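You operate a simulated robot arm through the tools that you are given. There is no shell and no other tool.

Carry out the task below with a simulated two-armed robot. There is one attempt and no reset: what you move stays moved.

JOB
Set up the heater for the job card's bearing, but don't start it.
Fine: bearing over the post, steel bar shut, red lever down, dial at the card's value, white switch on.
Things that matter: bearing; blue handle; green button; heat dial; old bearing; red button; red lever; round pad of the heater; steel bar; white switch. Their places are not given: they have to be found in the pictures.

Only the result counts: the job must be done as asked and must still hold three seconds after the hand-in. Knocking over, shifting, dropping, spilling or breaking anything else fails it.

ROBOT AND FRAMES
Two 7-joint arms with fingered hands on one trunk that stands fixed in place. Base frame: the origin is at the foot of the trunk, x ahead of it, y to its left, z up; the work surface is at about z = 86. Units: cm, degrees, N and s.
The left shoulder is at [8, 24.1, 146.7], the right one opposite. Payload 4.9 kg a hand.
The TCP of each hand is the grasp point between the finger pads, 3.2 cm short of the fingertips. In the tool frame z runs along the fingers and y along their closing line. The gripper opens to 20 cm. The gripper's body begins 8.9 cm behind the TCP. The gripper is a hand of 4 fingers: y runs from the thumb to the fingers, the wrist lies at [0, 0, -26.7] in the tool frame, and closing takes about 1.5 s.
Orientation is that of the tool frame in the base frame, as [roll, pitch, yaw] about the fixed x, y, z axes, in that order (R = Rz(yaw) Ry(pitch) Rx(roll)). With the fingers straight down and closing along the base's y, the tool's x points along the base's -x, its y along +y and its z along -z.

CONTROLS
- The arms move only by the tool play_rows. It takes "left_rows", "right_rows" or both (then of equal length, played together; a hand with none holds still); each is a list of rows, each an object (a shift or turn left out is 0, a gripper value left out holds the last) with "offset": the shift along the tool's x, y, z in m, a list of three; "delta_rot": the turn, a rotation vector about the tool's x, y, z in degrees, a list of three. In form: [{"offset": [tx, ty, tz], "delta_rot": [rx, ry, rz]}, ...]. A call has 1 to 20 rows; each row shifts and turns the commanded pose from where the row before left it, along the tool's axes as they then stand. "left_gripper" and "right_gripper" are, for a hand that has rows, the finger opening in m, from 0 to 0.2, set as the call begins (left out, the last holds). Rows are played at 5 a second. More than 5 cm and 8.6 degrees between two rows, or a gripper value outside its range, and nothing of the call is played. Where a pose cannot be reached the arm comes as near as it can. A force on the tool above 40 N (or 10 N above the force at the start of the call, whichever is more), or a blocked arm, ends the call early, and 0.2 s more pass. Each finger travels about 7.2 cm/s and halts on what it meets, pressing with about 30 N; the grip force reading is that of the motor and also rises with nothing between the fingers. The clock runs only during rows and for 0.2 s after the last one: add rows that do not move to give the fingers time. It gives the time, the measured TCP pose, the force on the tool (base axes), the opening and the grip force at its end, in the units of the frame above (readings bear some noise), with the torque about the TCP (base axes, N m) and any sound that the robot's microphone picked up.
- Cameras (640 x 400 px; columns grow to the right, rows downward): "scene" is now at [13.33, -1.01, 163.04]; the picture's right is [-0.06, -1.00, -0.00], its down [-0.70, 0.04, -0.71] and it looks along [0.71, -0.04, -0.70] (base axes); focal length 314 px, centre (320, 200). "left" rides on the left gripper at [-6.9, -6.9, -11.6] in its tool frame; the picture's right is [0.71, -0.71, 0.00], its down [0.54, 0.54, -0.64] and it looks along [0.46, 0.45, 0.77] (tool axes); focal length 226 px, centre (320, 200). "right" rides on the right gripper at [6.9, -6.9, -11.6] in its tool frame; the picture's right is [0.71, 0.71, 0.00], its down [-0.54, 0.54, -0.64] and it looks along [-0.46, 0.45, 0.77] (tool axes); focal length 226 px, centre (320, 200).
- grab_frame(camera): a new picture of that camera. It takes no simulated time.
- raise_lower(by): slides the trunk up (or, below 0, down) by that many cm; the arms and the scene camera ride with it, the base frame stays. It gives what a move gives, with no picture.
- set_grasp(shape, hand): the hand has 4 fingers and takes this shape, open, in about a second: jaw (thumb against the fingers, like two jaws); tri (thumb and two fingers); tip (a fingertip pinch); poke (one finger out to press); point (the index stretched); flat (the hand flat); cup (the hand cupped); fist (a fist). The gripper value then closes the fingers along that shape, each until it touches; the sizes above hold for jaw. It gives what a move gives, with no picture.
- pan_tilt(pan, tilt): turns the head with the scene camera to pan (to the left, within 86 degrees either way) and tilt (down, from -29 to 69), counted from straight ahead of the robot. It gives what a move gives.
- pixel_to_xyz(camera, pixels): for up to 12 pixels [column, row] of the newest picture of that camera ("zoom" is the newest enlarged one), the place [x, y, z] in the base frame of the surface seen there, good to about 0.2 cm, but the place of the scene camera against the robot may be out by one fixed shift of up to 2.5 cm in any direction. It takes no simulated time.
- close_up(camera, box): a new picture of the part [left, top, right, bottom] of that camera's present view, enlarged. It takes no simulated time.
- close_job(): hands the job in; it is judged then, once.

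Open the grippers and draw the arms clear of the work before you hand the job in, unless the task says otherwise.

The tools are called after "Call:" as name(argument=value, ...) on one line, values as JSON. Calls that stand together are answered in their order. play_rows: Moves the arms, as the interface text tells. Its arguments: {"type":"object","properties":{"left_rows":{"type":"array"},"left_gripper":{"type":"number"},"right_rows":{"type":"array"},"right_gripper":{"type":"number"}},"required":[]} The other tools are called the same way: raise_lower (by) slides the trunk up or down; set_grasp (shape, hand) gives the hand a shape; pan_tilt (pan, tilt) turns the head that bears the scene camera; grab_frame (camera) takes a picture; pixel_to_xyz (camera, pixels) gives the place of the surface under pixels of a picture; close_up (camera, box) takes an enlarged picture of a part of a camera's view; close_job () hands the job in.

At the start:

```text
t: 0.0
left_tool_pos: [79.12, 26.15, 129.39]
left_tool_rot: [-180.0, 0.2, 180.0]
left_ft_force: [0.1, 1.0, -0.2]
left_wrist_torque: [-0.01, 0.02, 0.02]
left_opening: 19.97
left_gripper_force: 0.0
left_shape: jaw
right_tool_pos: [68.41, -35.46, 123.83]
right_tool_rot: [179.9, 0.0, -179.9]
right_ft_force: [-0.1, 0.5, -0.5]
right_wrist_torque: [0.02, -0.02, 0.02]
right_opening: 19.98
right_gripper_force: 0.1
right_shape: jaw
trunk travel left (down, up): [-37.5, 46.5]
head pan, tilt: [-3.3, 44.7]
```

scene: 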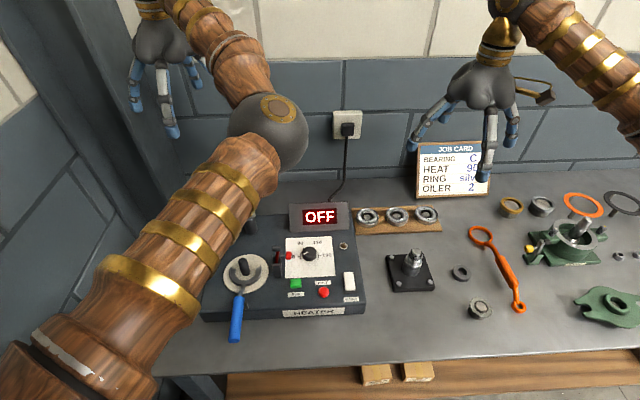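
right: 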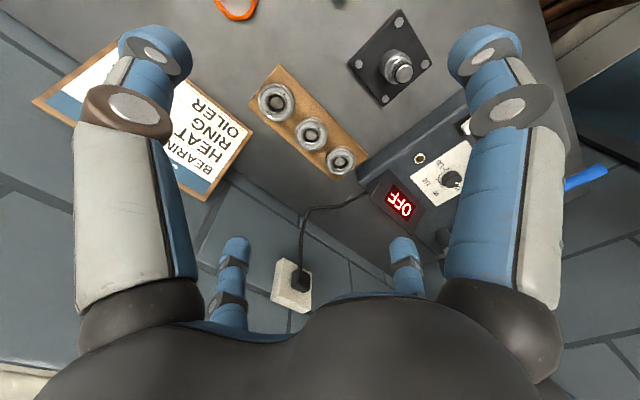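
left: 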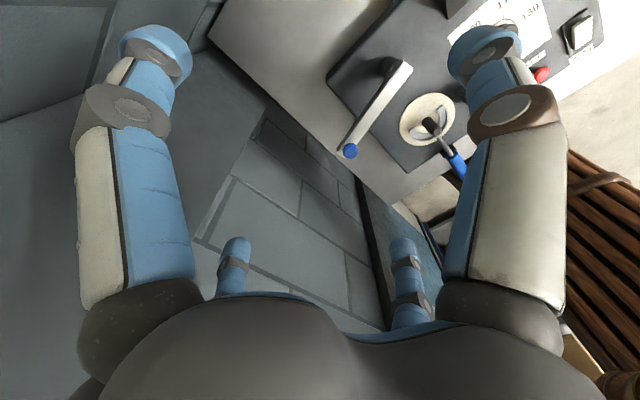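

The scene shows the heater at about (290, 265), the job card at (450, 170) and three bearings at (398, 216). I'll zoom in on the card, the heater and the bearings.

Call:
close_up(camera="scene", box=[400, 130, 500, 210])

Call:
close_up(camera="scene", box=[200, 190, 380, 350])

Call:
close_up(camera="scene", box=[340, 190, 500, 330])

Call:
close_up(camera="right", box=[220, 40, 480, 240])

Call:
close_up(camera="left", box=[320, 0, 620, 200])

```text
5.00 times, centred on (450, 170) of scene
```

zoom: 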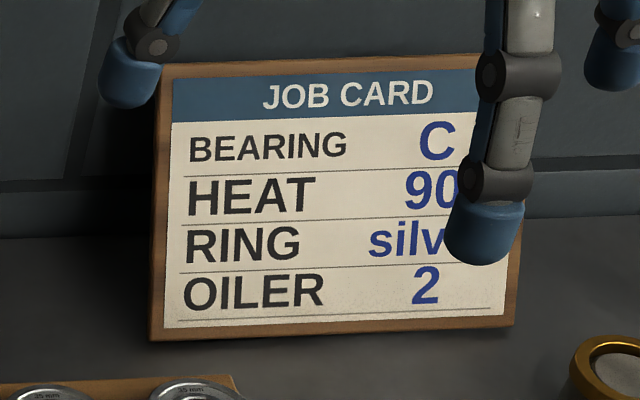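

```text
2.50 times, centred on (290, 270) of scene
```

zoom: 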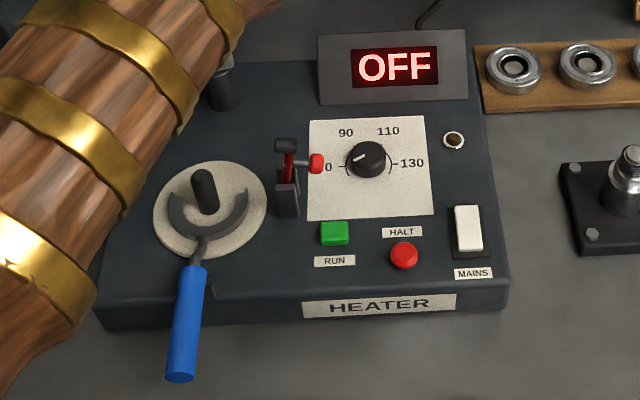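

```text
2.86 times, centred on (420, 260) of scene
```

zoom: 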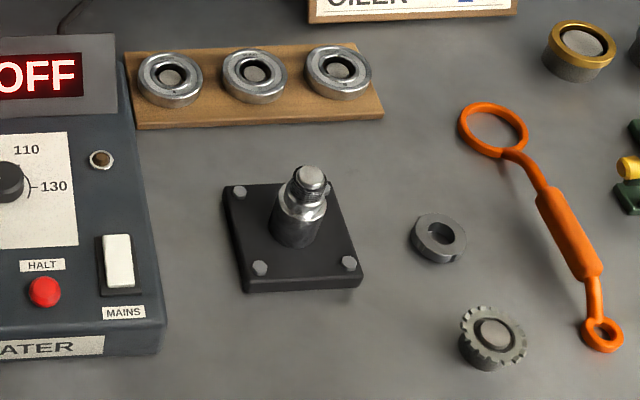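

```text
2.00 times, centred on (350, 140) of right
```

zoom: 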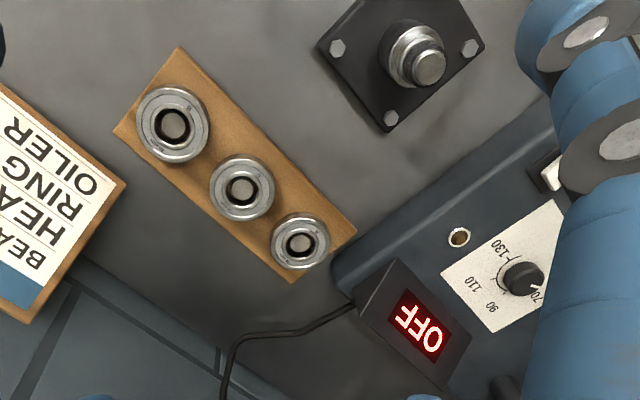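

```text
2.00 times, centred on (470, 100) of left
```

zoom: 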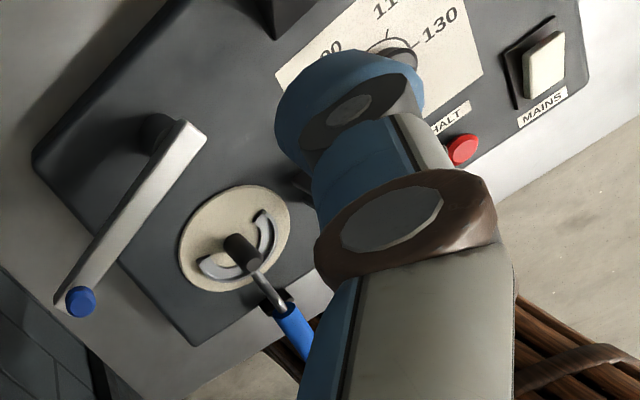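

Three candidate bearings stand on the wooden board. I'll zoom in on each of them to look for markings and to see which one is C.

Call:
close_up(camera="scene", box=[354, 202, 402, 232])

Call:
close_up(camera="scene", box=[394, 200, 442, 230])

Call:
close_up(camera="right", box=[245, 70, 373, 190])

Call:
close_up(camera="scene", box=[380, 240, 440, 300])

Call:
close_up(camera="scene", box=[480, 180, 640, 330])

```text
13.33 times, centred on (378, 217) of scene
```

zoom: 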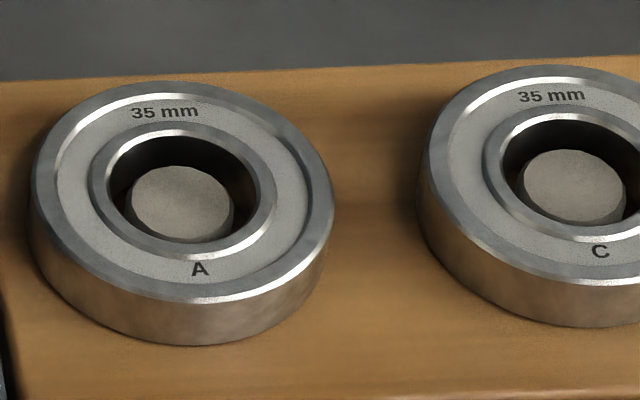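

```text
13.33 times, centred on (418, 215) of scene
```

zoom: 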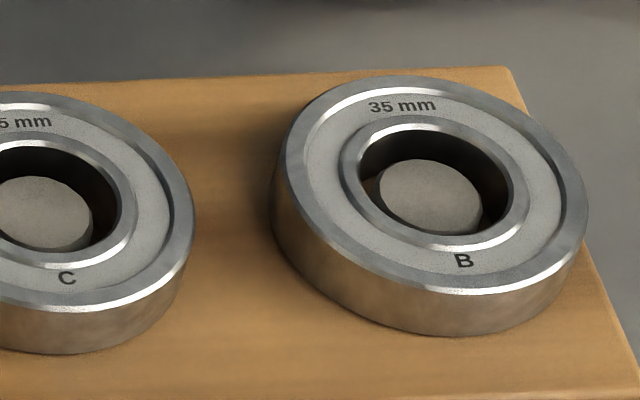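

```text
3.33 times, centred on (309, 130) of right
```

zoom: 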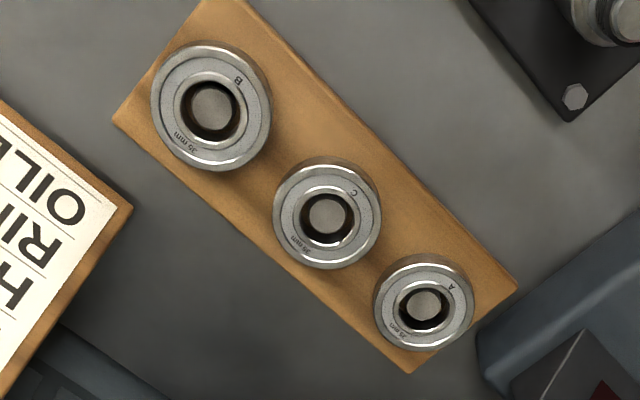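

```text
6.67 times, centred on (410, 270) of scene
```

zoom: 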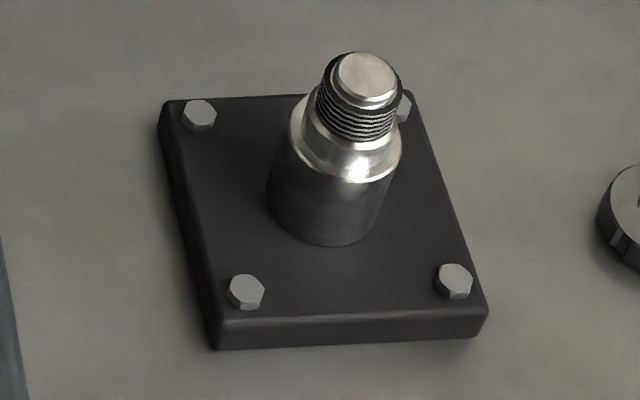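

```text
2.67 times, centred on (560, 255) of scene
```

zoom: 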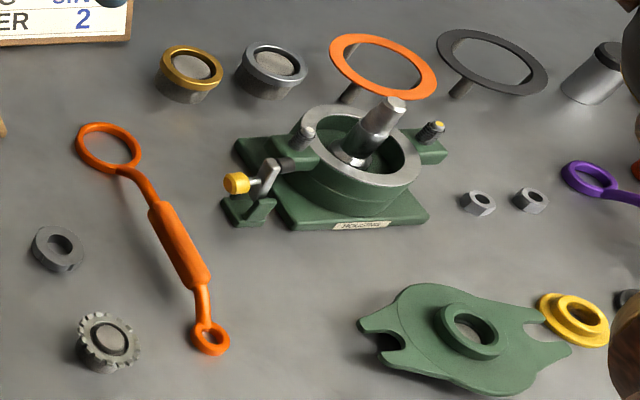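

Bearing C is the middle one on the board, at about (398, 215) in the scene view. Next I'll measure places with the wrist cameras, because the scene camera may carry a fixed shift.

Call:
pixel_to_xyz(camera="right", pixels=[[310, 134], [326, 133], [296, 136], [275, 103], [341, 162], [313, 118], [308, 148], [290, 80], [450, 180], [400, 72], [400, 205], [419, 159]])

Call:
pixel_to_xyz(camera="scene", pixels=[[398, 215], [369, 216], [427, 214], [244, 263], [240, 270], [236, 310], [310, 254], [343, 245], [290, 256], [295, 283], [323, 292], [349, 282]])

Call:
pixel_to_xyz(camera="left", pixels=[[350, 151], [405, 66], [380, 105], [432, 124], [420, 140], [455, 160], [580, 30], [541, 74], [390, 68], [370, 80], [408, 120], [448, 108]])

```text
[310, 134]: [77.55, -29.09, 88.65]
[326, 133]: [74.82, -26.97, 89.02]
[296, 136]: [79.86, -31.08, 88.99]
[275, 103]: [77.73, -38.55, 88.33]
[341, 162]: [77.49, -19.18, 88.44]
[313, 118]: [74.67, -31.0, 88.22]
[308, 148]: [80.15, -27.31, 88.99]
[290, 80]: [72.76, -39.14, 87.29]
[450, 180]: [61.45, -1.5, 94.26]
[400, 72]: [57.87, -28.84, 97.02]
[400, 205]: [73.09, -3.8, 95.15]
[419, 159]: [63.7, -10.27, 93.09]
```

```text
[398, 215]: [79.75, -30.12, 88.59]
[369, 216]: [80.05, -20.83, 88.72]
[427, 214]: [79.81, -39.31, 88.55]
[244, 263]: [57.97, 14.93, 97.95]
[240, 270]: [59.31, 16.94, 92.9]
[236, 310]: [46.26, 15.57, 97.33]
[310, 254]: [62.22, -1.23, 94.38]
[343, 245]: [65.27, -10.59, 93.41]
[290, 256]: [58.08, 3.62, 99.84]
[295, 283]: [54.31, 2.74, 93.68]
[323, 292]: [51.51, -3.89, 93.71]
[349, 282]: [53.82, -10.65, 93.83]
```

```text
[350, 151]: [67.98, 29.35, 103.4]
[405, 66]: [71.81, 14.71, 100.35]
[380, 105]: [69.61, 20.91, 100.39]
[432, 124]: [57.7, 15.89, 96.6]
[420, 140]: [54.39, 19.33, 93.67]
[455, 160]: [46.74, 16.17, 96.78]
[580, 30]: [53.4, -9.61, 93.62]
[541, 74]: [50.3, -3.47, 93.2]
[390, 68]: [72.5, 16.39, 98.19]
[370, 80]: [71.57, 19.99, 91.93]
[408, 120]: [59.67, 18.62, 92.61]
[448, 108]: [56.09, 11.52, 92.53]
```

Wrist readings put bearing C's centre at about (77.5, -29.1), top z 89, with an outer diameter of about 7 cm. I'll zoom in on the hands to learn how the fingers are laid out.

Call:
close_up(camera="scene", box=[400, 0, 600, 190])

Call:
close_up(camera="scene", box=[100, 0, 300, 160])

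Call:
grab_frame(camera="right")

Call:
pixel_to_xyz(camera="right", pixels=[[155, 60], [485, 60], [235, 250], [404, 250], [140, 110], [500, 110]])

```text
2.11 times, centred on (500, 95) of scene
```

zoom: 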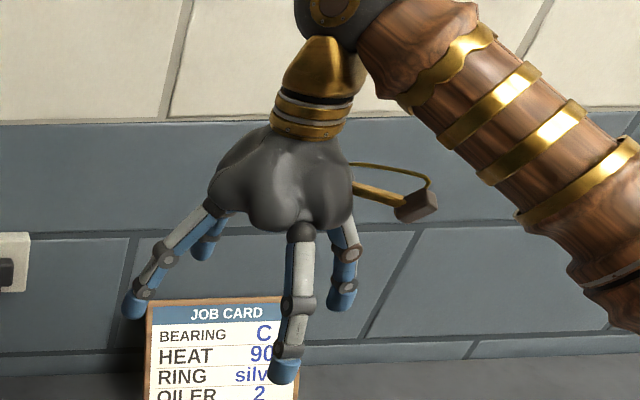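

```text
2.50 times, centred on (200, 80) of scene
```

zoom: 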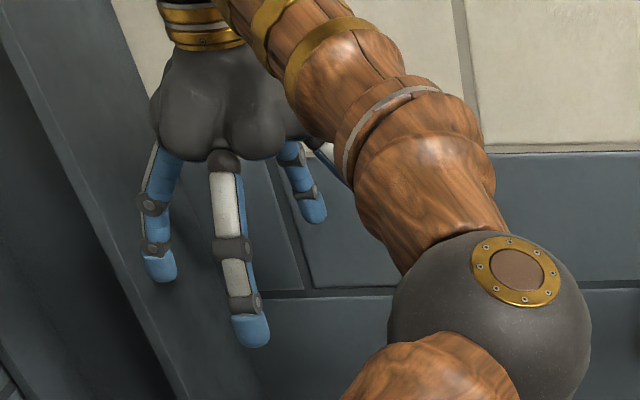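

```text
taken
```

right: 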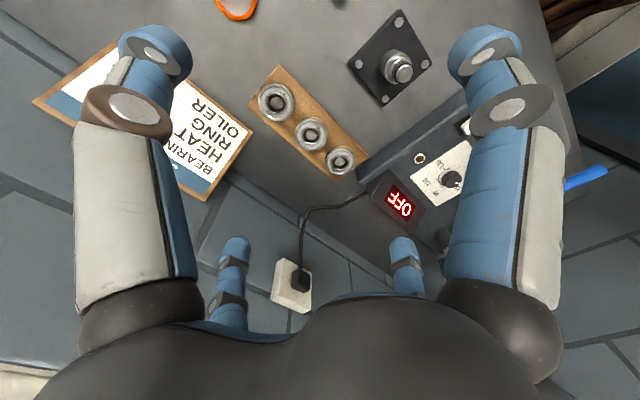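

```text
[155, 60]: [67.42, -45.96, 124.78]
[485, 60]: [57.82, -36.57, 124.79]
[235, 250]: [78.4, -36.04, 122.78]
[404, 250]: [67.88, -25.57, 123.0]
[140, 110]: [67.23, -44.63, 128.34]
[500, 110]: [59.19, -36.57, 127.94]
```

The hand is a four-fingered claw with its fingers at about ±x and ±y of the tool. I'll turn the head to check the surroundings on the left before moving anything.

Call:
pan_tilt(pan=35, tilt=40)

Call:
grab_frame(camera="scene")

```text
t: 1.1
left_tool_pos: [79.21, 26.22, 129.35]
left_tool_rot: [-179.9, 0.1, 180.0]
left_ft_force: [-0.7, 0.4, -0.2]
left_wrist_torque: [-0.03, 0.01, -0.02]
left_opening: 19.97
left_gripper_force: 0.1
left_shape: jaw
right_tool_pos: [68.42, -35.46, 123.74]
right_tool_rot: [180.0, -0.2, -179.8]
right_ft_force: [0.0, 0.2, 0.4]
right_wrist_torque: [-0.01, 0.03, 0.03]
right_opening: 19.98
right_gripper_force: 0.0
right_shape: jaw
trunk travel left (down, up): [-37.5, 46.5]
head pan, tilt: [35.0, 40.0]
```

```text
taken
```

scene: 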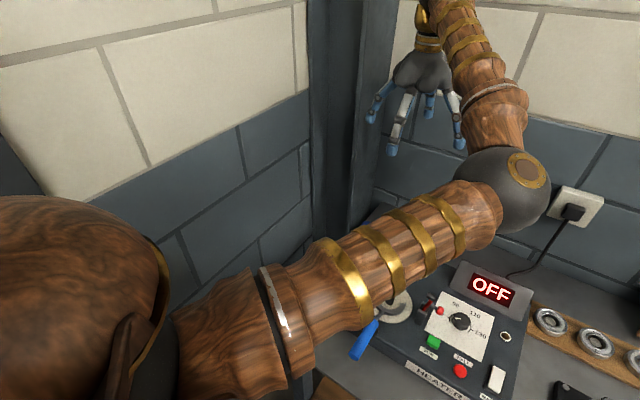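

There is a wall on the left. I'll measure where it and the pillar stand, and how high the arm is over the heater.

Call:
pixel_to_xyz(camera="scene", pixels=[[200, 200], [100, 130], [280, 180], [330, 150], [345, 200], [385, 210], [350, 100], [500, 165], [480, 210], [350, 270], [250, 340], [500, 210]])

```text
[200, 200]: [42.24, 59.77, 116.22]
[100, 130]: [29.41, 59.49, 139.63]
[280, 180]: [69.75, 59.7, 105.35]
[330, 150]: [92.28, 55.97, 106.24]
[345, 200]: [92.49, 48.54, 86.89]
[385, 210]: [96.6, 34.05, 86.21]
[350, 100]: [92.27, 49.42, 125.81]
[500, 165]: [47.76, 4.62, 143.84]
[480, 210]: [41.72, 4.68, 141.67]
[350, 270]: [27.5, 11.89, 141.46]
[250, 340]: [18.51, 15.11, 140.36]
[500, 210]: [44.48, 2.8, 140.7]
```

The wall is at y≈60, and the left elbow hangs at about (47, 5, 143) over the heater. I'll draw the left hand back and to the left, to about (60, 42), to clear the view.

Call:
play_rows(left_rows=[{"offset": [0.038, 0.032, 0]}, {"offset": [0.038, 0.032, 0]}, {"offset": [0.038, 0.032, 0]}, {"offset": [0.038, 0.032, 0]}, {"offset": [0.038, 0.032, 0]}])

Call:
grab_frame(camera="scene")

Call:
grab_frame(camera="left")

```text
t: 2.2
left_tool_pos: [60.3, 42.36, 129.29]
left_tool_rot: [-179.9, 0.0, 179.9]
left_ft_force: [-0.1, -0.2, 0.1]
left_wrist_torque: [-0.04, 0.01, 0.0]
left_opening: 20.0
left_gripper_force: 0.1
left_shape: jaw
right_tool_pos: [68.25, -35.33, 123.67]
right_tool_rot: [-179.9, 0.0, 180.0]
right_ft_force: [-0.3, 1.3, 0.6]
right_wrist_torque: [-0.03, -0.01, -0.01]
right_opening: 19.98
right_gripper_force: 0.0
right_shape: jaw
trunk travel left (down, up): [-37.5, 46.5]
head pan, tilt: [35.0, 40.0]
```

```text
taken
```

scene: 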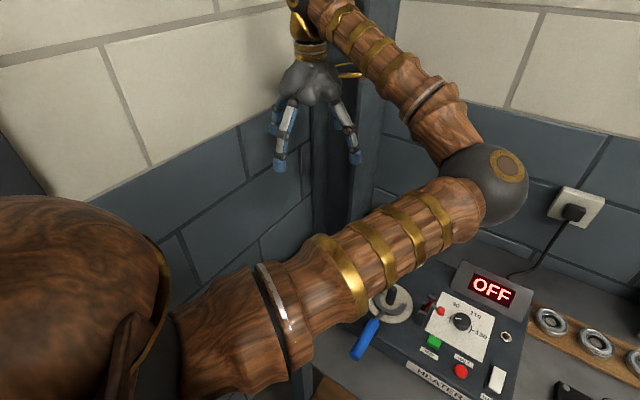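

```text
taken
```

left: 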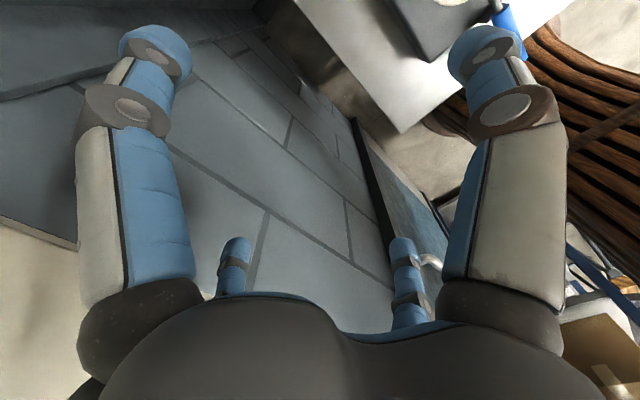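

The left elbow barely moved and still hangs over the heater. I'll lift the left hand and draw it back further, so that the elbow rises out of the right arm's way.

Call:
play_rows(left_rows=[{"offset": [0.02, 0, -0.045]}, {"offset": [0.02, 0, -0.045]}, {"offset": [0.02, 0, -0.045]}, {"offset": [0.02, 0, -0.045]}, {"offset": [0.02, 0, -0.045]}, {"offset": [0.02, 0, -0.045]}])

Call:
grab_frame(camera="scene")

```text
t: 3.6
left_tool_pos: [47.63, 42.08, 156.11]
left_tool_rot: [179.8, 0.1, 180.0]
left_ft_force: [-0.5, 0.3, -0.2]
left_wrist_torque: [0.03, -0.06, -0.01]
left_opening: 19.96
left_gripper_force: 0.0
left_shape: jaw
right_tool_pos: [68.15, -35.5, 123.9]
right_tool_rot: [-180.0, 0.1, -179.9]
right_ft_force: [0.0, 0.5, -0.1]
right_wrist_torque: [0.03, -0.03, 0.02]
right_opening: 20.0
right_gripper_force: 0.0
right_shape: jaw
trunk travel left (down, up): [-37.5, 46.5]
head pan, tilt: [35.0, 40.0]
```

```text
taken
```

scene: 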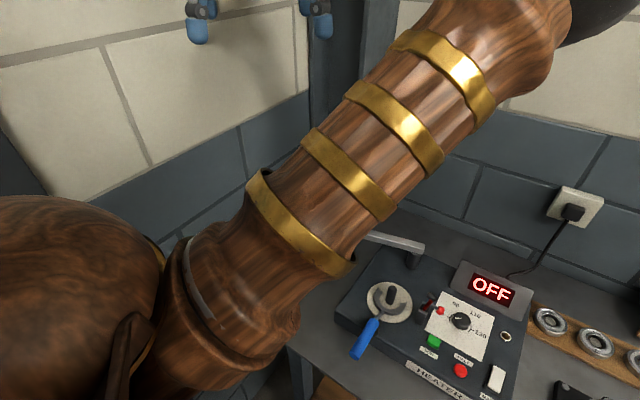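

The elbow has risen and the whole heater is now visible. I'll take close-ups of the post, the bar and the red lever.

Call:
close_up(camera="scene", box=[330, 225, 450, 365])

Call:
close_up(camera="scene", box=[410, 260, 520, 400])

Call:
pixel_to_xyz(camera="scene", pixels=[[390, 292], [391, 303], [370, 303], [408, 303], [385, 312], [378, 322], [356, 356], [375, 237], [395, 241], [414, 248], [372, 325], [392, 288]])

```text
2.86 times, centred on (390, 295) of scene
```

zoom: 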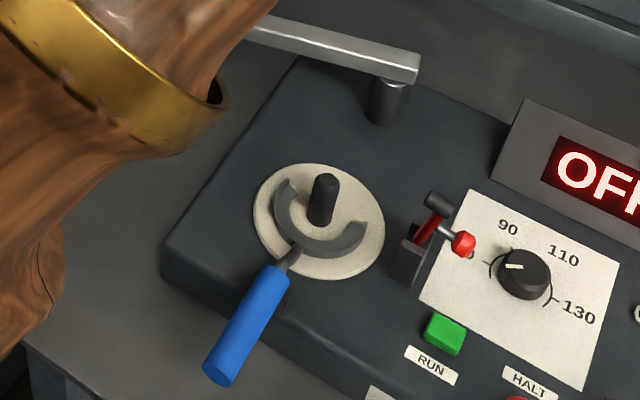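

```text
2.86 times, centred on (465, 330) of scene
```

zoom: 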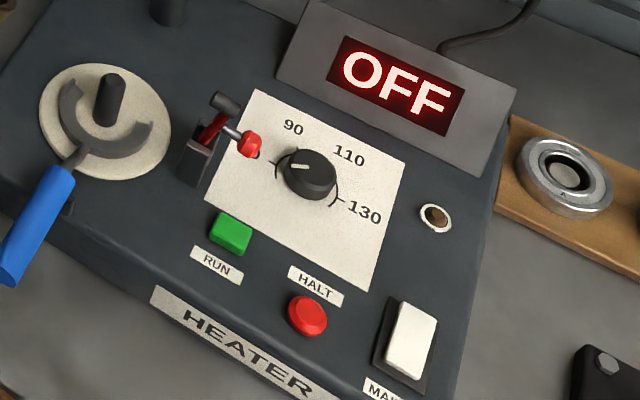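

```text
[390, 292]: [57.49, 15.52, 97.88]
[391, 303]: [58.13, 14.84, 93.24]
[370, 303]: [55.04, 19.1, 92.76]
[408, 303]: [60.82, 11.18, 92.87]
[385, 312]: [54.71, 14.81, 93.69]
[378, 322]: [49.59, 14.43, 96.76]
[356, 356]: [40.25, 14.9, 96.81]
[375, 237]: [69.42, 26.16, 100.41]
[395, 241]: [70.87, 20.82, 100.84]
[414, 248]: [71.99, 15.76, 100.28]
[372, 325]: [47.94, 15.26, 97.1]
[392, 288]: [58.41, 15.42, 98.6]
```

The post stands at about (57.5, 15.3) with its top near z 98.5, and the blue-handled fork lies round it on the pad. I'll partly close the right hand in the air to see how the jaw shape closes.

Call:
play_rows(right_rows=[{"offset": [0, 0, 0]}, {"offset": [0, 0, 0]}, {"offset": [0, 0, 0]}, {"offset": [0, 0, 0]}, {"offset": [0, 0, 0]}, {"offset": [0, 0, 0]}], right_gripper=0.1)

Call:
grab_frame(camera="right")

Call:
pixel_to_xyz(camera="right", pixels=[[310, 134], [275, 103], [341, 162]])

```text
t: 5.0
left_tool_pos: [47.97, 42.09, 155.9]
left_tool_rot: [179.8, 0.1, 179.9]
left_ft_force: [0.7, -0.6, 0.0]
left_wrist_torque: [0.01, 0.01, -0.03]
left_opening: 20.0
left_gripper_force: 0.0
left_shape: jaw
right_tool_pos: [68.31, -35.53, 123.79]
right_tool_rot: [-180.0, 0.0, -179.9]
right_ft_force: [0.9, 0.3, 0.7]
right_wrist_torque: [0.0, 0.01, -0.03]
right_opening: 10.05
right_gripper_force: 0.1
right_shape: jaw
trunk travel left (down, up): [-37.5, 46.5]
head pan, tilt: [35.0, 40.0]
```

```text
taken
```

right: 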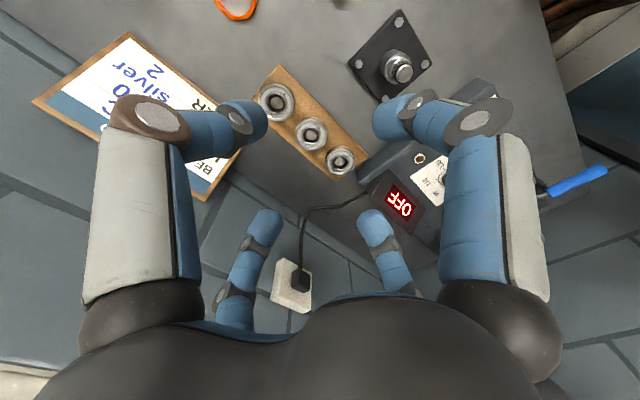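

```text
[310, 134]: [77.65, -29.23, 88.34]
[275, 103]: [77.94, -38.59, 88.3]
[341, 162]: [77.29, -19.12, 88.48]
```

All four fingers converge evenly on the centre, which makes a self-centring claw. I'll measure the fingertip positions at the 10 cm opening to learn the finger geometry.

Call:
pixel_to_xyz(camera="right", pixels=[[258, 120], [230, 125], [200, 130], [385, 120], [410, 120], [265, 215], [372, 215], [255, 105], [262, 140], [240, 110]])

Call:
close_up(camera="right", box=[80, 70, 560, 330])

Call:
pan_tilt(pan=-15, tilt=40)

Call:
grab_frame(camera="scene")

```text
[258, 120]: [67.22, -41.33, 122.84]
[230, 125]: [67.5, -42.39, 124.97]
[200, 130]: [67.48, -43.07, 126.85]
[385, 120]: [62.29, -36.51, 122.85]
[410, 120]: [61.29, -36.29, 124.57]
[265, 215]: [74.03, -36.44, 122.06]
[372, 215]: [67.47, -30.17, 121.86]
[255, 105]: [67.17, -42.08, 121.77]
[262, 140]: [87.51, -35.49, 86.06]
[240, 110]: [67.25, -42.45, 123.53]
```

```text
1.33 times, centred on (320, 200) of right
```

zoom: 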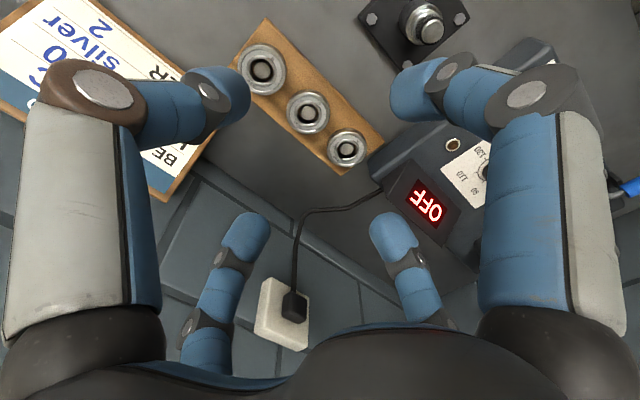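

```text
t: 6.2
left_tool_pos: [47.91, 42.05, 156.1]
left_tool_rot: [179.8, 0.0, -180.0]
left_ft_force: [-0.4, -0.3, 0.2]
left_wrist_torque: [0.01, 0.01, 0.0]
left_opening: 19.98
left_gripper_force: 0.1
left_shape: jaw
right_tool_pos: [68.4, -35.51, 123.72]
right_tool_rot: [180.0, -0.1, -179.9]
right_ft_force: [-0.4, 0.3, 0.7]
right_wrist_torque: [0.01, 0.02, -0.02]
right_opening: 10.04
right_gripper_force: 0.0
right_shape: jaw
trunk travel left (down, up): [-37.5, 46.5]
head pan, tilt: [-15.0, 40.0]
```

```text
taken
```

scene: 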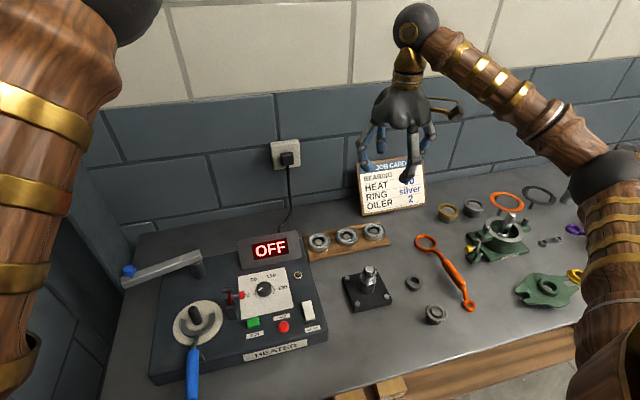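

The view is clear now and the claw geometry is understood. I'll check where the job card and the socket stand behind the bearings before lowering the hand there.

Call:
pixel_to_xyz(camera="scene", pixels=[[362, 165], [365, 213], [423, 205], [410, 158], [285, 155], [348, 236], [319, 241], [374, 231], [200, 325], [165, 268], [128, 271], [195, 262]])

Call:
close_up(camera="scene", box=[340, 150, 440, 220])

Call:
close_up(camera="scene", box=[110, 230, 330, 400])

```text
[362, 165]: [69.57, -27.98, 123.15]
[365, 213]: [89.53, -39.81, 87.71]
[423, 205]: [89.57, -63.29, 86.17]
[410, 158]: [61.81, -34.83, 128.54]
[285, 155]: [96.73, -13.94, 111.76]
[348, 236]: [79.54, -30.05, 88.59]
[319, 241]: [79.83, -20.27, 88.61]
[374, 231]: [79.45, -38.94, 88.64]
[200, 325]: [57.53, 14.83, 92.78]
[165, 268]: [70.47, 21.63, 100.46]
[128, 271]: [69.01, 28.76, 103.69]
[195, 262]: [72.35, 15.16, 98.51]
```

```text
5.71 times, centred on (390, 185) of scene
```

zoom: 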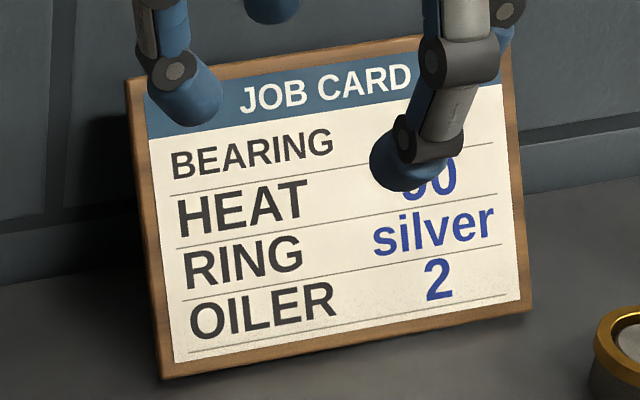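

```text
2.35 times, centred on (220, 315) of scene
```

zoom: 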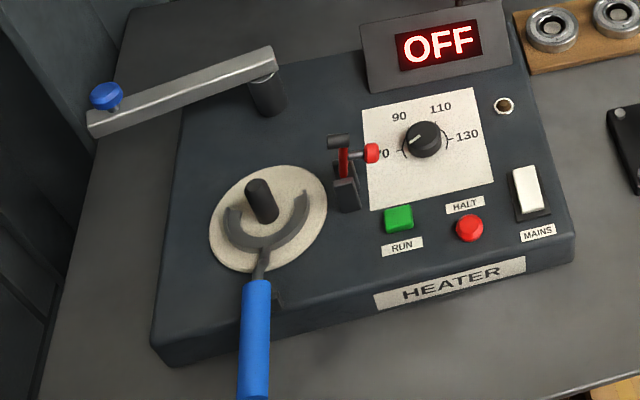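

The card reads bearing C, HEAT 90. I'll move the right hand over bearing C at about (77.5, -29.2), staying high, and then turn it 45° so the fingers avoid the neighbouring bearings.

Call:
play_rows(right_rows=[{"offset": [-0.031, 0.021, 0.013]}, {"offset": [-0.031, 0.021, 0.013]}, {"offset": [-0.031, 0.021, 0.013]}, {"delta_rot": [0, 0, -7.5]}, {"delta_rot": [0, 0, -7.5]}, {"delta_rot": [0, 0, -7.5]}, {"delta_rot": [0, 0, -7.5]}, {"delta_rot": [0, 0, -7.5]}, {"delta_rot": [0, 0, -7.5]}, {"offset": [0, 0, 0]}])

Call:
grab_frame(camera="right")

Call:
grab_frame(camera="scene")

```text
t: 8.4
left_tool_pos: [47.91, 42.1, 155.95]
left_tool_rot: [179.8, 0.1, -179.9]
left_ft_force: [-0.1, -0.1, -0.4]
left_wrist_torque: [0.0, 0.0, 0.03]
left_opening: 20.01
left_gripper_force: 0.0
left_shape: jaw
right_tool_pos: [77.7, -29.15, 119.88]
right_tool_rot: [180.0, -0.2, -134.8]
right_ft_force: [-1.1, 0.4, -0.1]
right_wrist_torque: [0.01, -0.05, 0.03]
right_opening: 10.01
right_gripper_force: 0.0
right_shape: jaw
trunk travel left (down, up): [-37.5, 46.5]
head pan, tilt: [-15.0, 40.0]
```

```text
taken
```

right: 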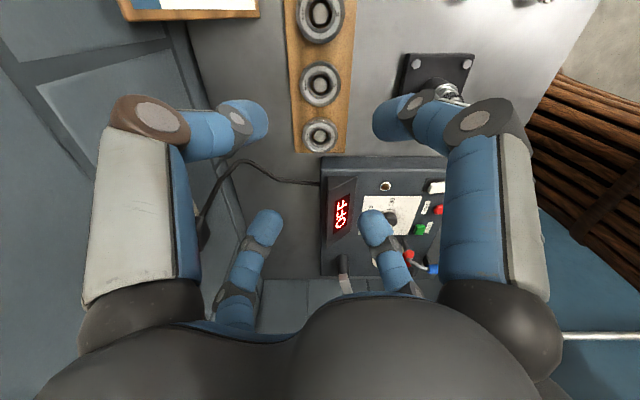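

```text
taken
```

scene: 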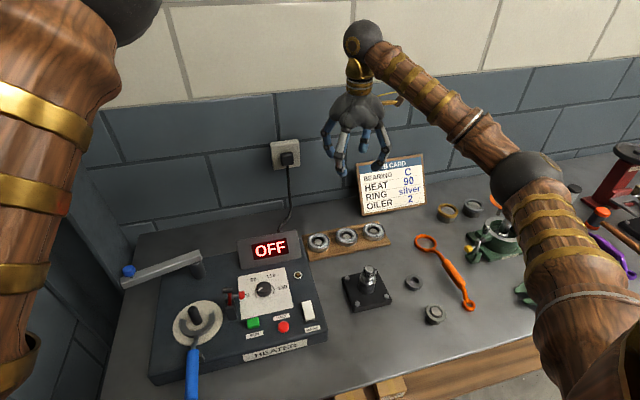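

The card now reads fully: C, 90. Bearing C is at about (320, 85) in the right picture, so I'll measure its rim points.

Call:
close_up(camera="right", box=[270, 50, 370, 115])

Call:
pixel_to_xyz(camera="right", pixels=[[320, 85], [302, 85], [339, 85], [320, 68], [320, 100], [307, 72], [333, 72], [307, 98], [333, 98], [350, 110], [298, 110], [320, 136]])

```text
6.15 times, centred on (320, 82) of right
```

zoom: 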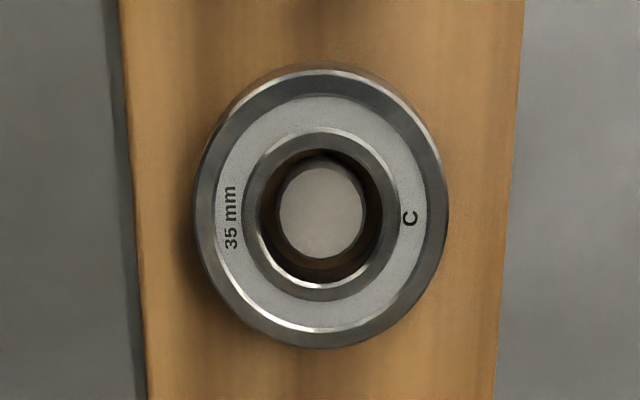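

```text
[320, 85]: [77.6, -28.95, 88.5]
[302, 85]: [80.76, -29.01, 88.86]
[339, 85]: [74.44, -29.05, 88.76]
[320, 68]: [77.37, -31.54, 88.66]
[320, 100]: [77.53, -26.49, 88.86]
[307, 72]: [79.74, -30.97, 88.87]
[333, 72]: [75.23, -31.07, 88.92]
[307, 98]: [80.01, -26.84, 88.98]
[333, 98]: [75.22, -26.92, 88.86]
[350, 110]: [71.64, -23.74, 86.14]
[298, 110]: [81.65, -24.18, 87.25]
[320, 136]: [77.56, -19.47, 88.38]
```

I'll refine C's centre by using the enlarged picture's rim points.

Call:
pixel_to_xyz(camera="zoom", pixels=[[206, 207], [438, 207], [322, 80], [322, 335], [240, 117], [404, 117], [240, 297], [404, 297], [322, 207], [130, 207], [505, 207], [450, 330]])

```text
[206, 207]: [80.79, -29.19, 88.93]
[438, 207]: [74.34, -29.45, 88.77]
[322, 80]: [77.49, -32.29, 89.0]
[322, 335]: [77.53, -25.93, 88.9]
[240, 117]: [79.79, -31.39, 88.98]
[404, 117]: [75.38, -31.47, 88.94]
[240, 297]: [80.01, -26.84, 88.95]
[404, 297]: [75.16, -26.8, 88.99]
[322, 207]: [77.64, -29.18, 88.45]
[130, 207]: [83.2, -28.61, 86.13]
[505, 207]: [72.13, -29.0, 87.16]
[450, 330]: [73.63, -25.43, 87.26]
```

C's centre is at about (77.55, -29.1) with its top at z 88.95, and the board top is at 87.2. I'll lower the right hand straight down to TCP z≈95 and look again.

Call:
play_rows(right_rows=[{"offset": [0.0007, 0.0011, 0.042]}, {"offset": [0, 0, 0.042]}, {"offset": [0, 0, 0.042]}, {"offset": [0, 0, 0.042]}, {"offset": [0, 0, 0.042]}, {"offset": [0, 0, 0.038]}, {"offset": [0, 0, 0]}])

Call:
grab_frame(camera="right")

Call:
close_up(camera="scene", box=[290, 150, 420, 270])

```text
t: 10.0
left_tool_pos: [47.96, 42.08, 156.04]
left_tool_rot: [179.7, 0.1, 180.0]
left_ft_force: [0.2, 0.5, -0.6]
left_wrist_torque: [-0.01, 0.02, 0.02]
left_opening: 20.02
left_gripper_force: 0.0
left_shape: jaw
right_tool_pos: [77.46, -29.0, 94.96]
right_tool_rot: [-180.0, 0.1, -134.9]
right_ft_force: [0.0, 0.2, -0.3]
right_wrist_torque: [0.0, -0.04, 0.0]
right_opening: 10.02
right_gripper_force: 0.1
right_shape: jaw
trunk travel left (down, up): [-37.5, 46.5]
head pan, tilt: [-15.0, 40.0]
```

```text
taken
```

right: 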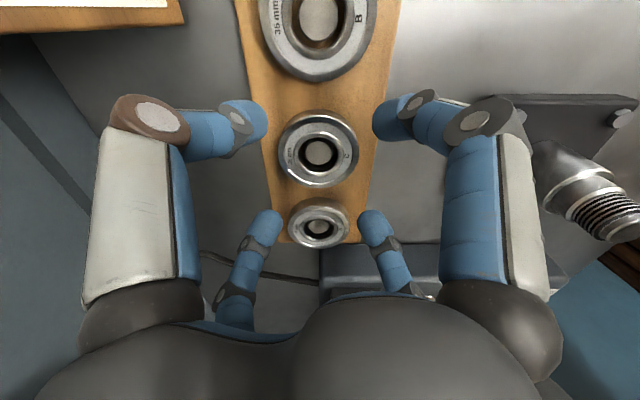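

```text
3.33 times, centred on (355, 210) of scene
```

zoom: 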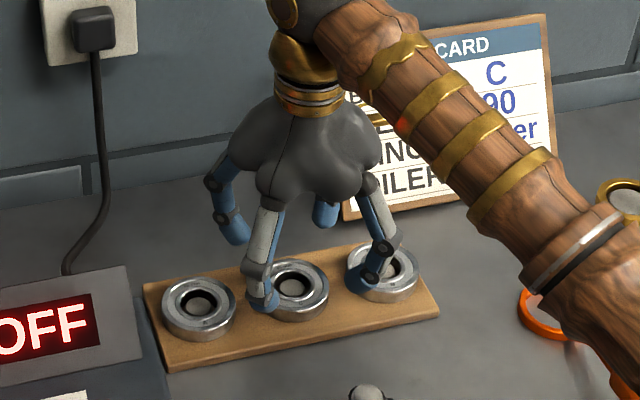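

The four fingers straddle bearing C evenly. I'll go down to TCP z≈91.2, which puts the tips near z 88, just above the board.

Call:
play_rows(right_rows=[{"offset": [0, 0, 0.019]}, {"offset": [0, 0, 0.018]}, {"offset": [0, 0, 0]}])

Call:
grab_frame(camera="right")

Call:
close_up(camera="scene", box=[290, 180, 420, 270])

```text
t: 10.8
left_tool_pos: [47.89, 42.07, 155.99]
left_tool_rot: [179.7, 0.0, -180.0]
left_ft_force: [-0.9, -0.3, -0.1]
left_wrist_torque: [0.02, -0.01, 0.0]
left_opening: 20.0
left_gripper_force: 0.0
left_shape: jaw
right_tool_pos: [77.6, -29.07, 91.55]
right_tool_rot: [-180.0, 0.0, -134.9]
right_ft_force: [-0.6, 0.4, -0.1]
right_wrist_torque: [0.01, -0.02, 0.02]
right_opening: 10.02
right_gripper_force: 0.1
right_shape: jaw
trunk travel left (down, up): [-37.5, 46.5]
head pan, tilt: [-15.0, 40.0]
```

```text
taken
```

right: 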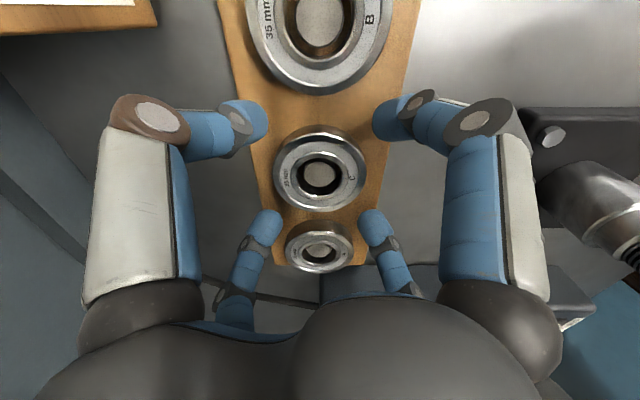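

```text
4.44 times, centred on (355, 225) of scene
```

zoom: 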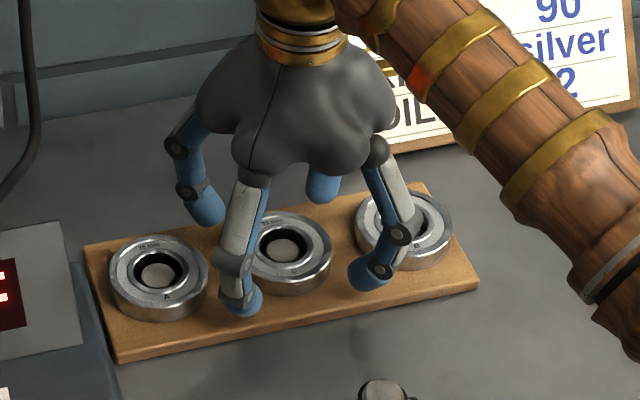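

No contact force yet. I'll lower another 0.5 cm and close the fingers on the bearing's rim.

Call:
play_rows(right_rows=[{"offset": [0, 0, 0.005]}, {"offset": [0, 0, 0]}])

Call:
play_rows(right_rows=[{"offset": [0, 0, 0]}, {"offset": [0, 0, 0]}, {"offset": [0, 0, 0]}, {"offset": [0, 0, 0]}, {"offset": [0, 0, 0]}, {"offset": [0, 0, 0]}], right_gripper=0.06)

Call:
grab_frame(camera="right")

Call:
close_up(camera="scene", box=[290, 180, 420, 270])

```text
t: 11.4
left_tool_pos: [47.93, 42.05, 155.97]
left_tool_rot: [179.7, 0.0, -179.9]
left_ft_force: [0.0, -0.3, 0.7]
left_wrist_torque: [0.01, 0.0, 0.0]
left_opening: 19.98
left_gripper_force: 0.0
left_shape: jaw
right_tool_pos: [77.57, -29.1, 90.9]
right_tool_rot: [179.9, -0.1, -135.1]
right_ft_force: [-0.1, -0.4, -0.9]
right_wrist_torque: [0.02, 0.0, 0.04]
right_opening: 10.04
right_gripper_force: 0.0
right_shape: jaw
trunk travel left (down, up): [-37.5, 46.5]
head pan, tilt: [-15.0, 40.0]
```

```text
t: 12.8
left_tool_pos: [48.06, 42.02, 156.0]
left_tool_rot: [179.9, 0.0, -180.0]
left_ft_force: [0.6, 0.0, 0.7]
left_wrist_torque: [-0.02, 0.03, -0.01]
left_opening: 19.99
left_gripper_force: 0.0
left_shape: jaw
right_tool_pos: [77.7, -29.05, 90.89]
right_tool_rot: [180.0, -0.1, -134.9]
right_ft_force: [-0.8, 0.1, 1.1]
right_wrist_torque: [-0.02, -0.02, 0.02]
right_opening: 6.48
right_gripper_force: 30.0
right_shape: jaw
trunk travel left (down, up): [-37.5, 46.5]
head pan, tilt: [-15.0, 40.0]
```

```text
taken
```

right: 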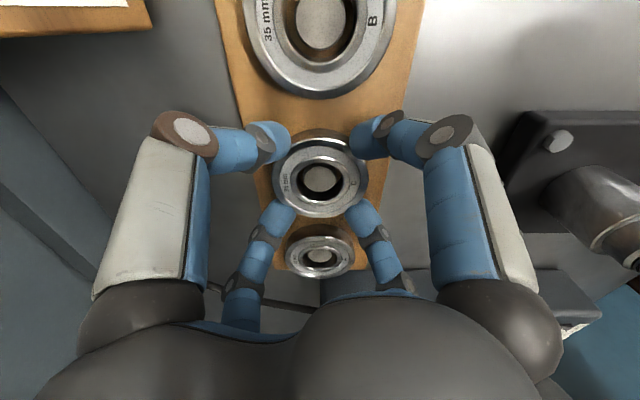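

```text
4.44 times, centred on (355, 225) of scene
```

zoom: 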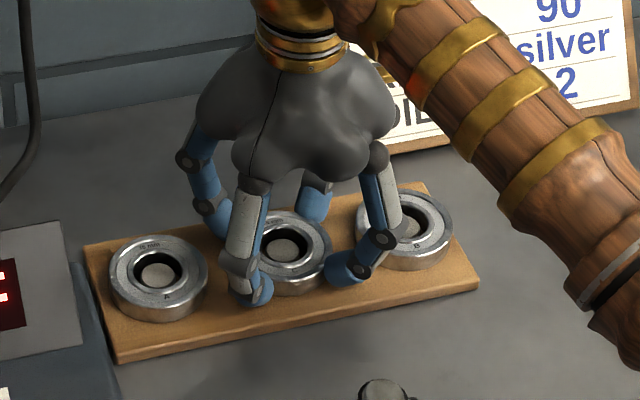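

The fingers closed to 6.48 cm with 30 N, which matches the bearing's rim. I'll lift straight up 4 cm and check it came along alone.

Call:
play_rows(right_rows=[{"offset": [0, 0, -0.01]}, {"offset": [0, 0, -0.01]}, {"offset": [0, 0, -0.01]}, {"offset": [0, 0, -0.01]}, {"offset": [0, 0, 0]}])

Call:
grab_frame(camera="right")

Call:
close_up(camera="scene", box=[290, 180, 420, 270])

```text
t: 14.0
left_tool_pos: [48.02, 41.99, 156.07]
left_tool_rot: [179.8, 0.1, 180.0]
left_ft_force: [-0.2, 0.2, -0.1]
left_wrist_torque: [-0.01, -0.01, 0.01]
left_opening: 20.0
left_gripper_force: 0.1
left_shape: jaw
right_tool_pos: [77.68, -29.28, 94.84]
right_tool_rot: [-180.0, 0.0, -134.9]
right_ft_force: [0.6, -0.1, -3.4]
right_wrist_torque: [-0.01, 0.0, 0.02]
right_opening: 6.47
right_gripper_force: 29.6
right_shape: jaw
trunk travel left (down, up): [-37.5, 46.5]
head pan, tilt: [-15.0, 40.0]
```

```text
taken
```

right: 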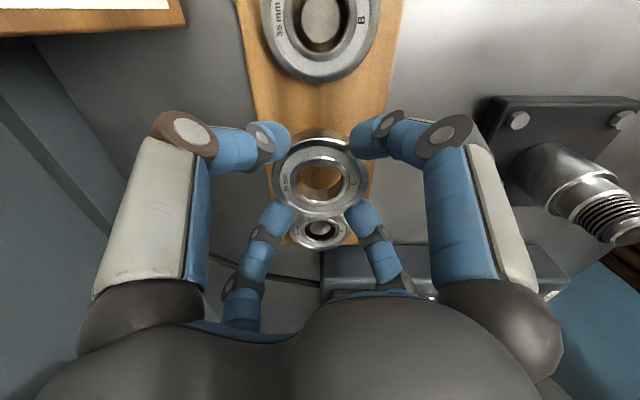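

```text
4.44 times, centred on (355, 225) of scene
```

zoom: 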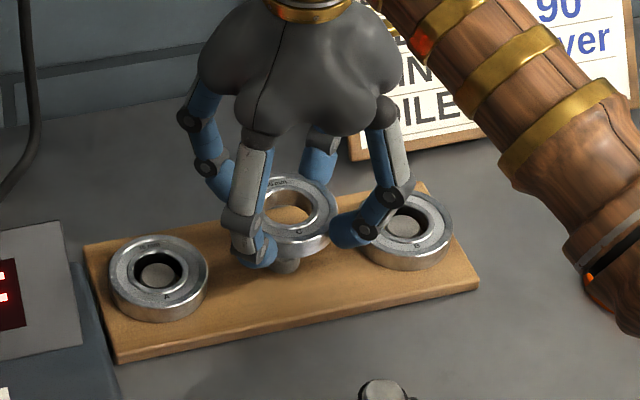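

Bearing C is held, with its peg now bare below. I'll check where the left elbow hangs before crossing over to the post.

Call:
grab_frame(camera="scene")

Call:
pixel_to_xyz(camera="scene", pixels=[[125, 15], [110, 60], [80, 130], [60, 250], [30, 350], [560, 210], [470, 120], [400, 60], [265, 250], [240, 240]])

```text
taken
```

scene: 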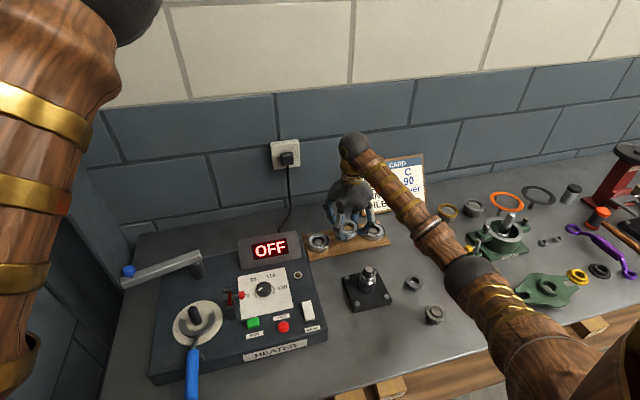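

```text
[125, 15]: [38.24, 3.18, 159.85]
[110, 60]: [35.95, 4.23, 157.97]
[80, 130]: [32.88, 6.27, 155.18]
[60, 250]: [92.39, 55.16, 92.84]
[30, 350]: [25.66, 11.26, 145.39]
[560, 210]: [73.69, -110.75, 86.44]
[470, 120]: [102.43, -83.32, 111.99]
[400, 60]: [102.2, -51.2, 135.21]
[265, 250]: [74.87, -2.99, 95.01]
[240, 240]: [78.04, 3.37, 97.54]
```

The left arm stays above z≈145, so the crossing is clear. I'll raise the bearing to TCP z≈112 and carry it halfway towards the post.

Call:
play_rows(right_rows=[{"offset": [0, 0, -0.043]}, {"offset": [0, 0, -0.043]}, {"offset": [0, 0, -0.043]}, {"offset": [0, 0, -0.043]}, {"offset": [-0.0181, 0.0424, 0]}, {"offset": [-0.0181, 0.0424, 0]}, {"offset": [-0.0181, 0.0424, 0]}, {"offset": [-0.0181, 0.0424, 0]}, {"offset": [-0.0181, 0.0424, 0]}, {"offset": [-0.0181, 0.0424, 0]}, {"offset": [0, 0, 0]}])

Call:
grab_frame(camera="right")

Call:
grab_frame(camera="scene")

```text
t: 16.4
left_tool_pos: [48.06, 42.08, 156.08]
left_tool_rot: [179.7, 0.0, 180.0]
left_ft_force: [-0.1, 0.4, 0.3]
left_wrist_torque: [-0.02, -0.01, 0.02]
left_opening: 19.98
left_gripper_force: 0.0
left_shape: jaw
right_tool_pos: [67.23, -3.71, 112.04]
right_tool_rot: [-180.0, 0.0, -135.0]
right_ft_force: [0.5, 1.0, -2.6]
right_wrist_torque: [-0.01, 0.01, 0.0]
right_opening: 6.46
right_gripper_force: 29.9
right_shape: jaw
trunk travel left (down, up): [-37.5, 46.5]
head pan, tilt: [-15.0, 40.0]
```

```text
taken
```

right: 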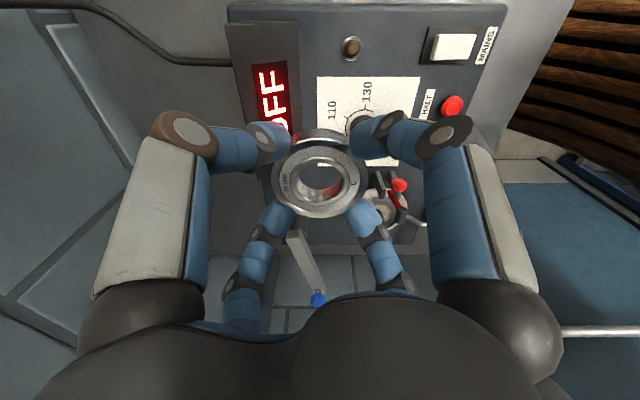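

```text
taken
```

scene: 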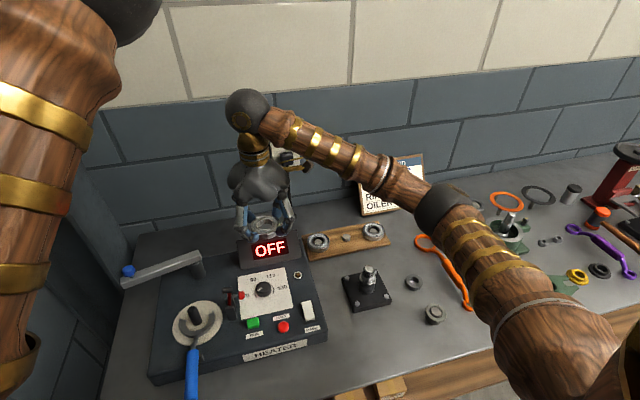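

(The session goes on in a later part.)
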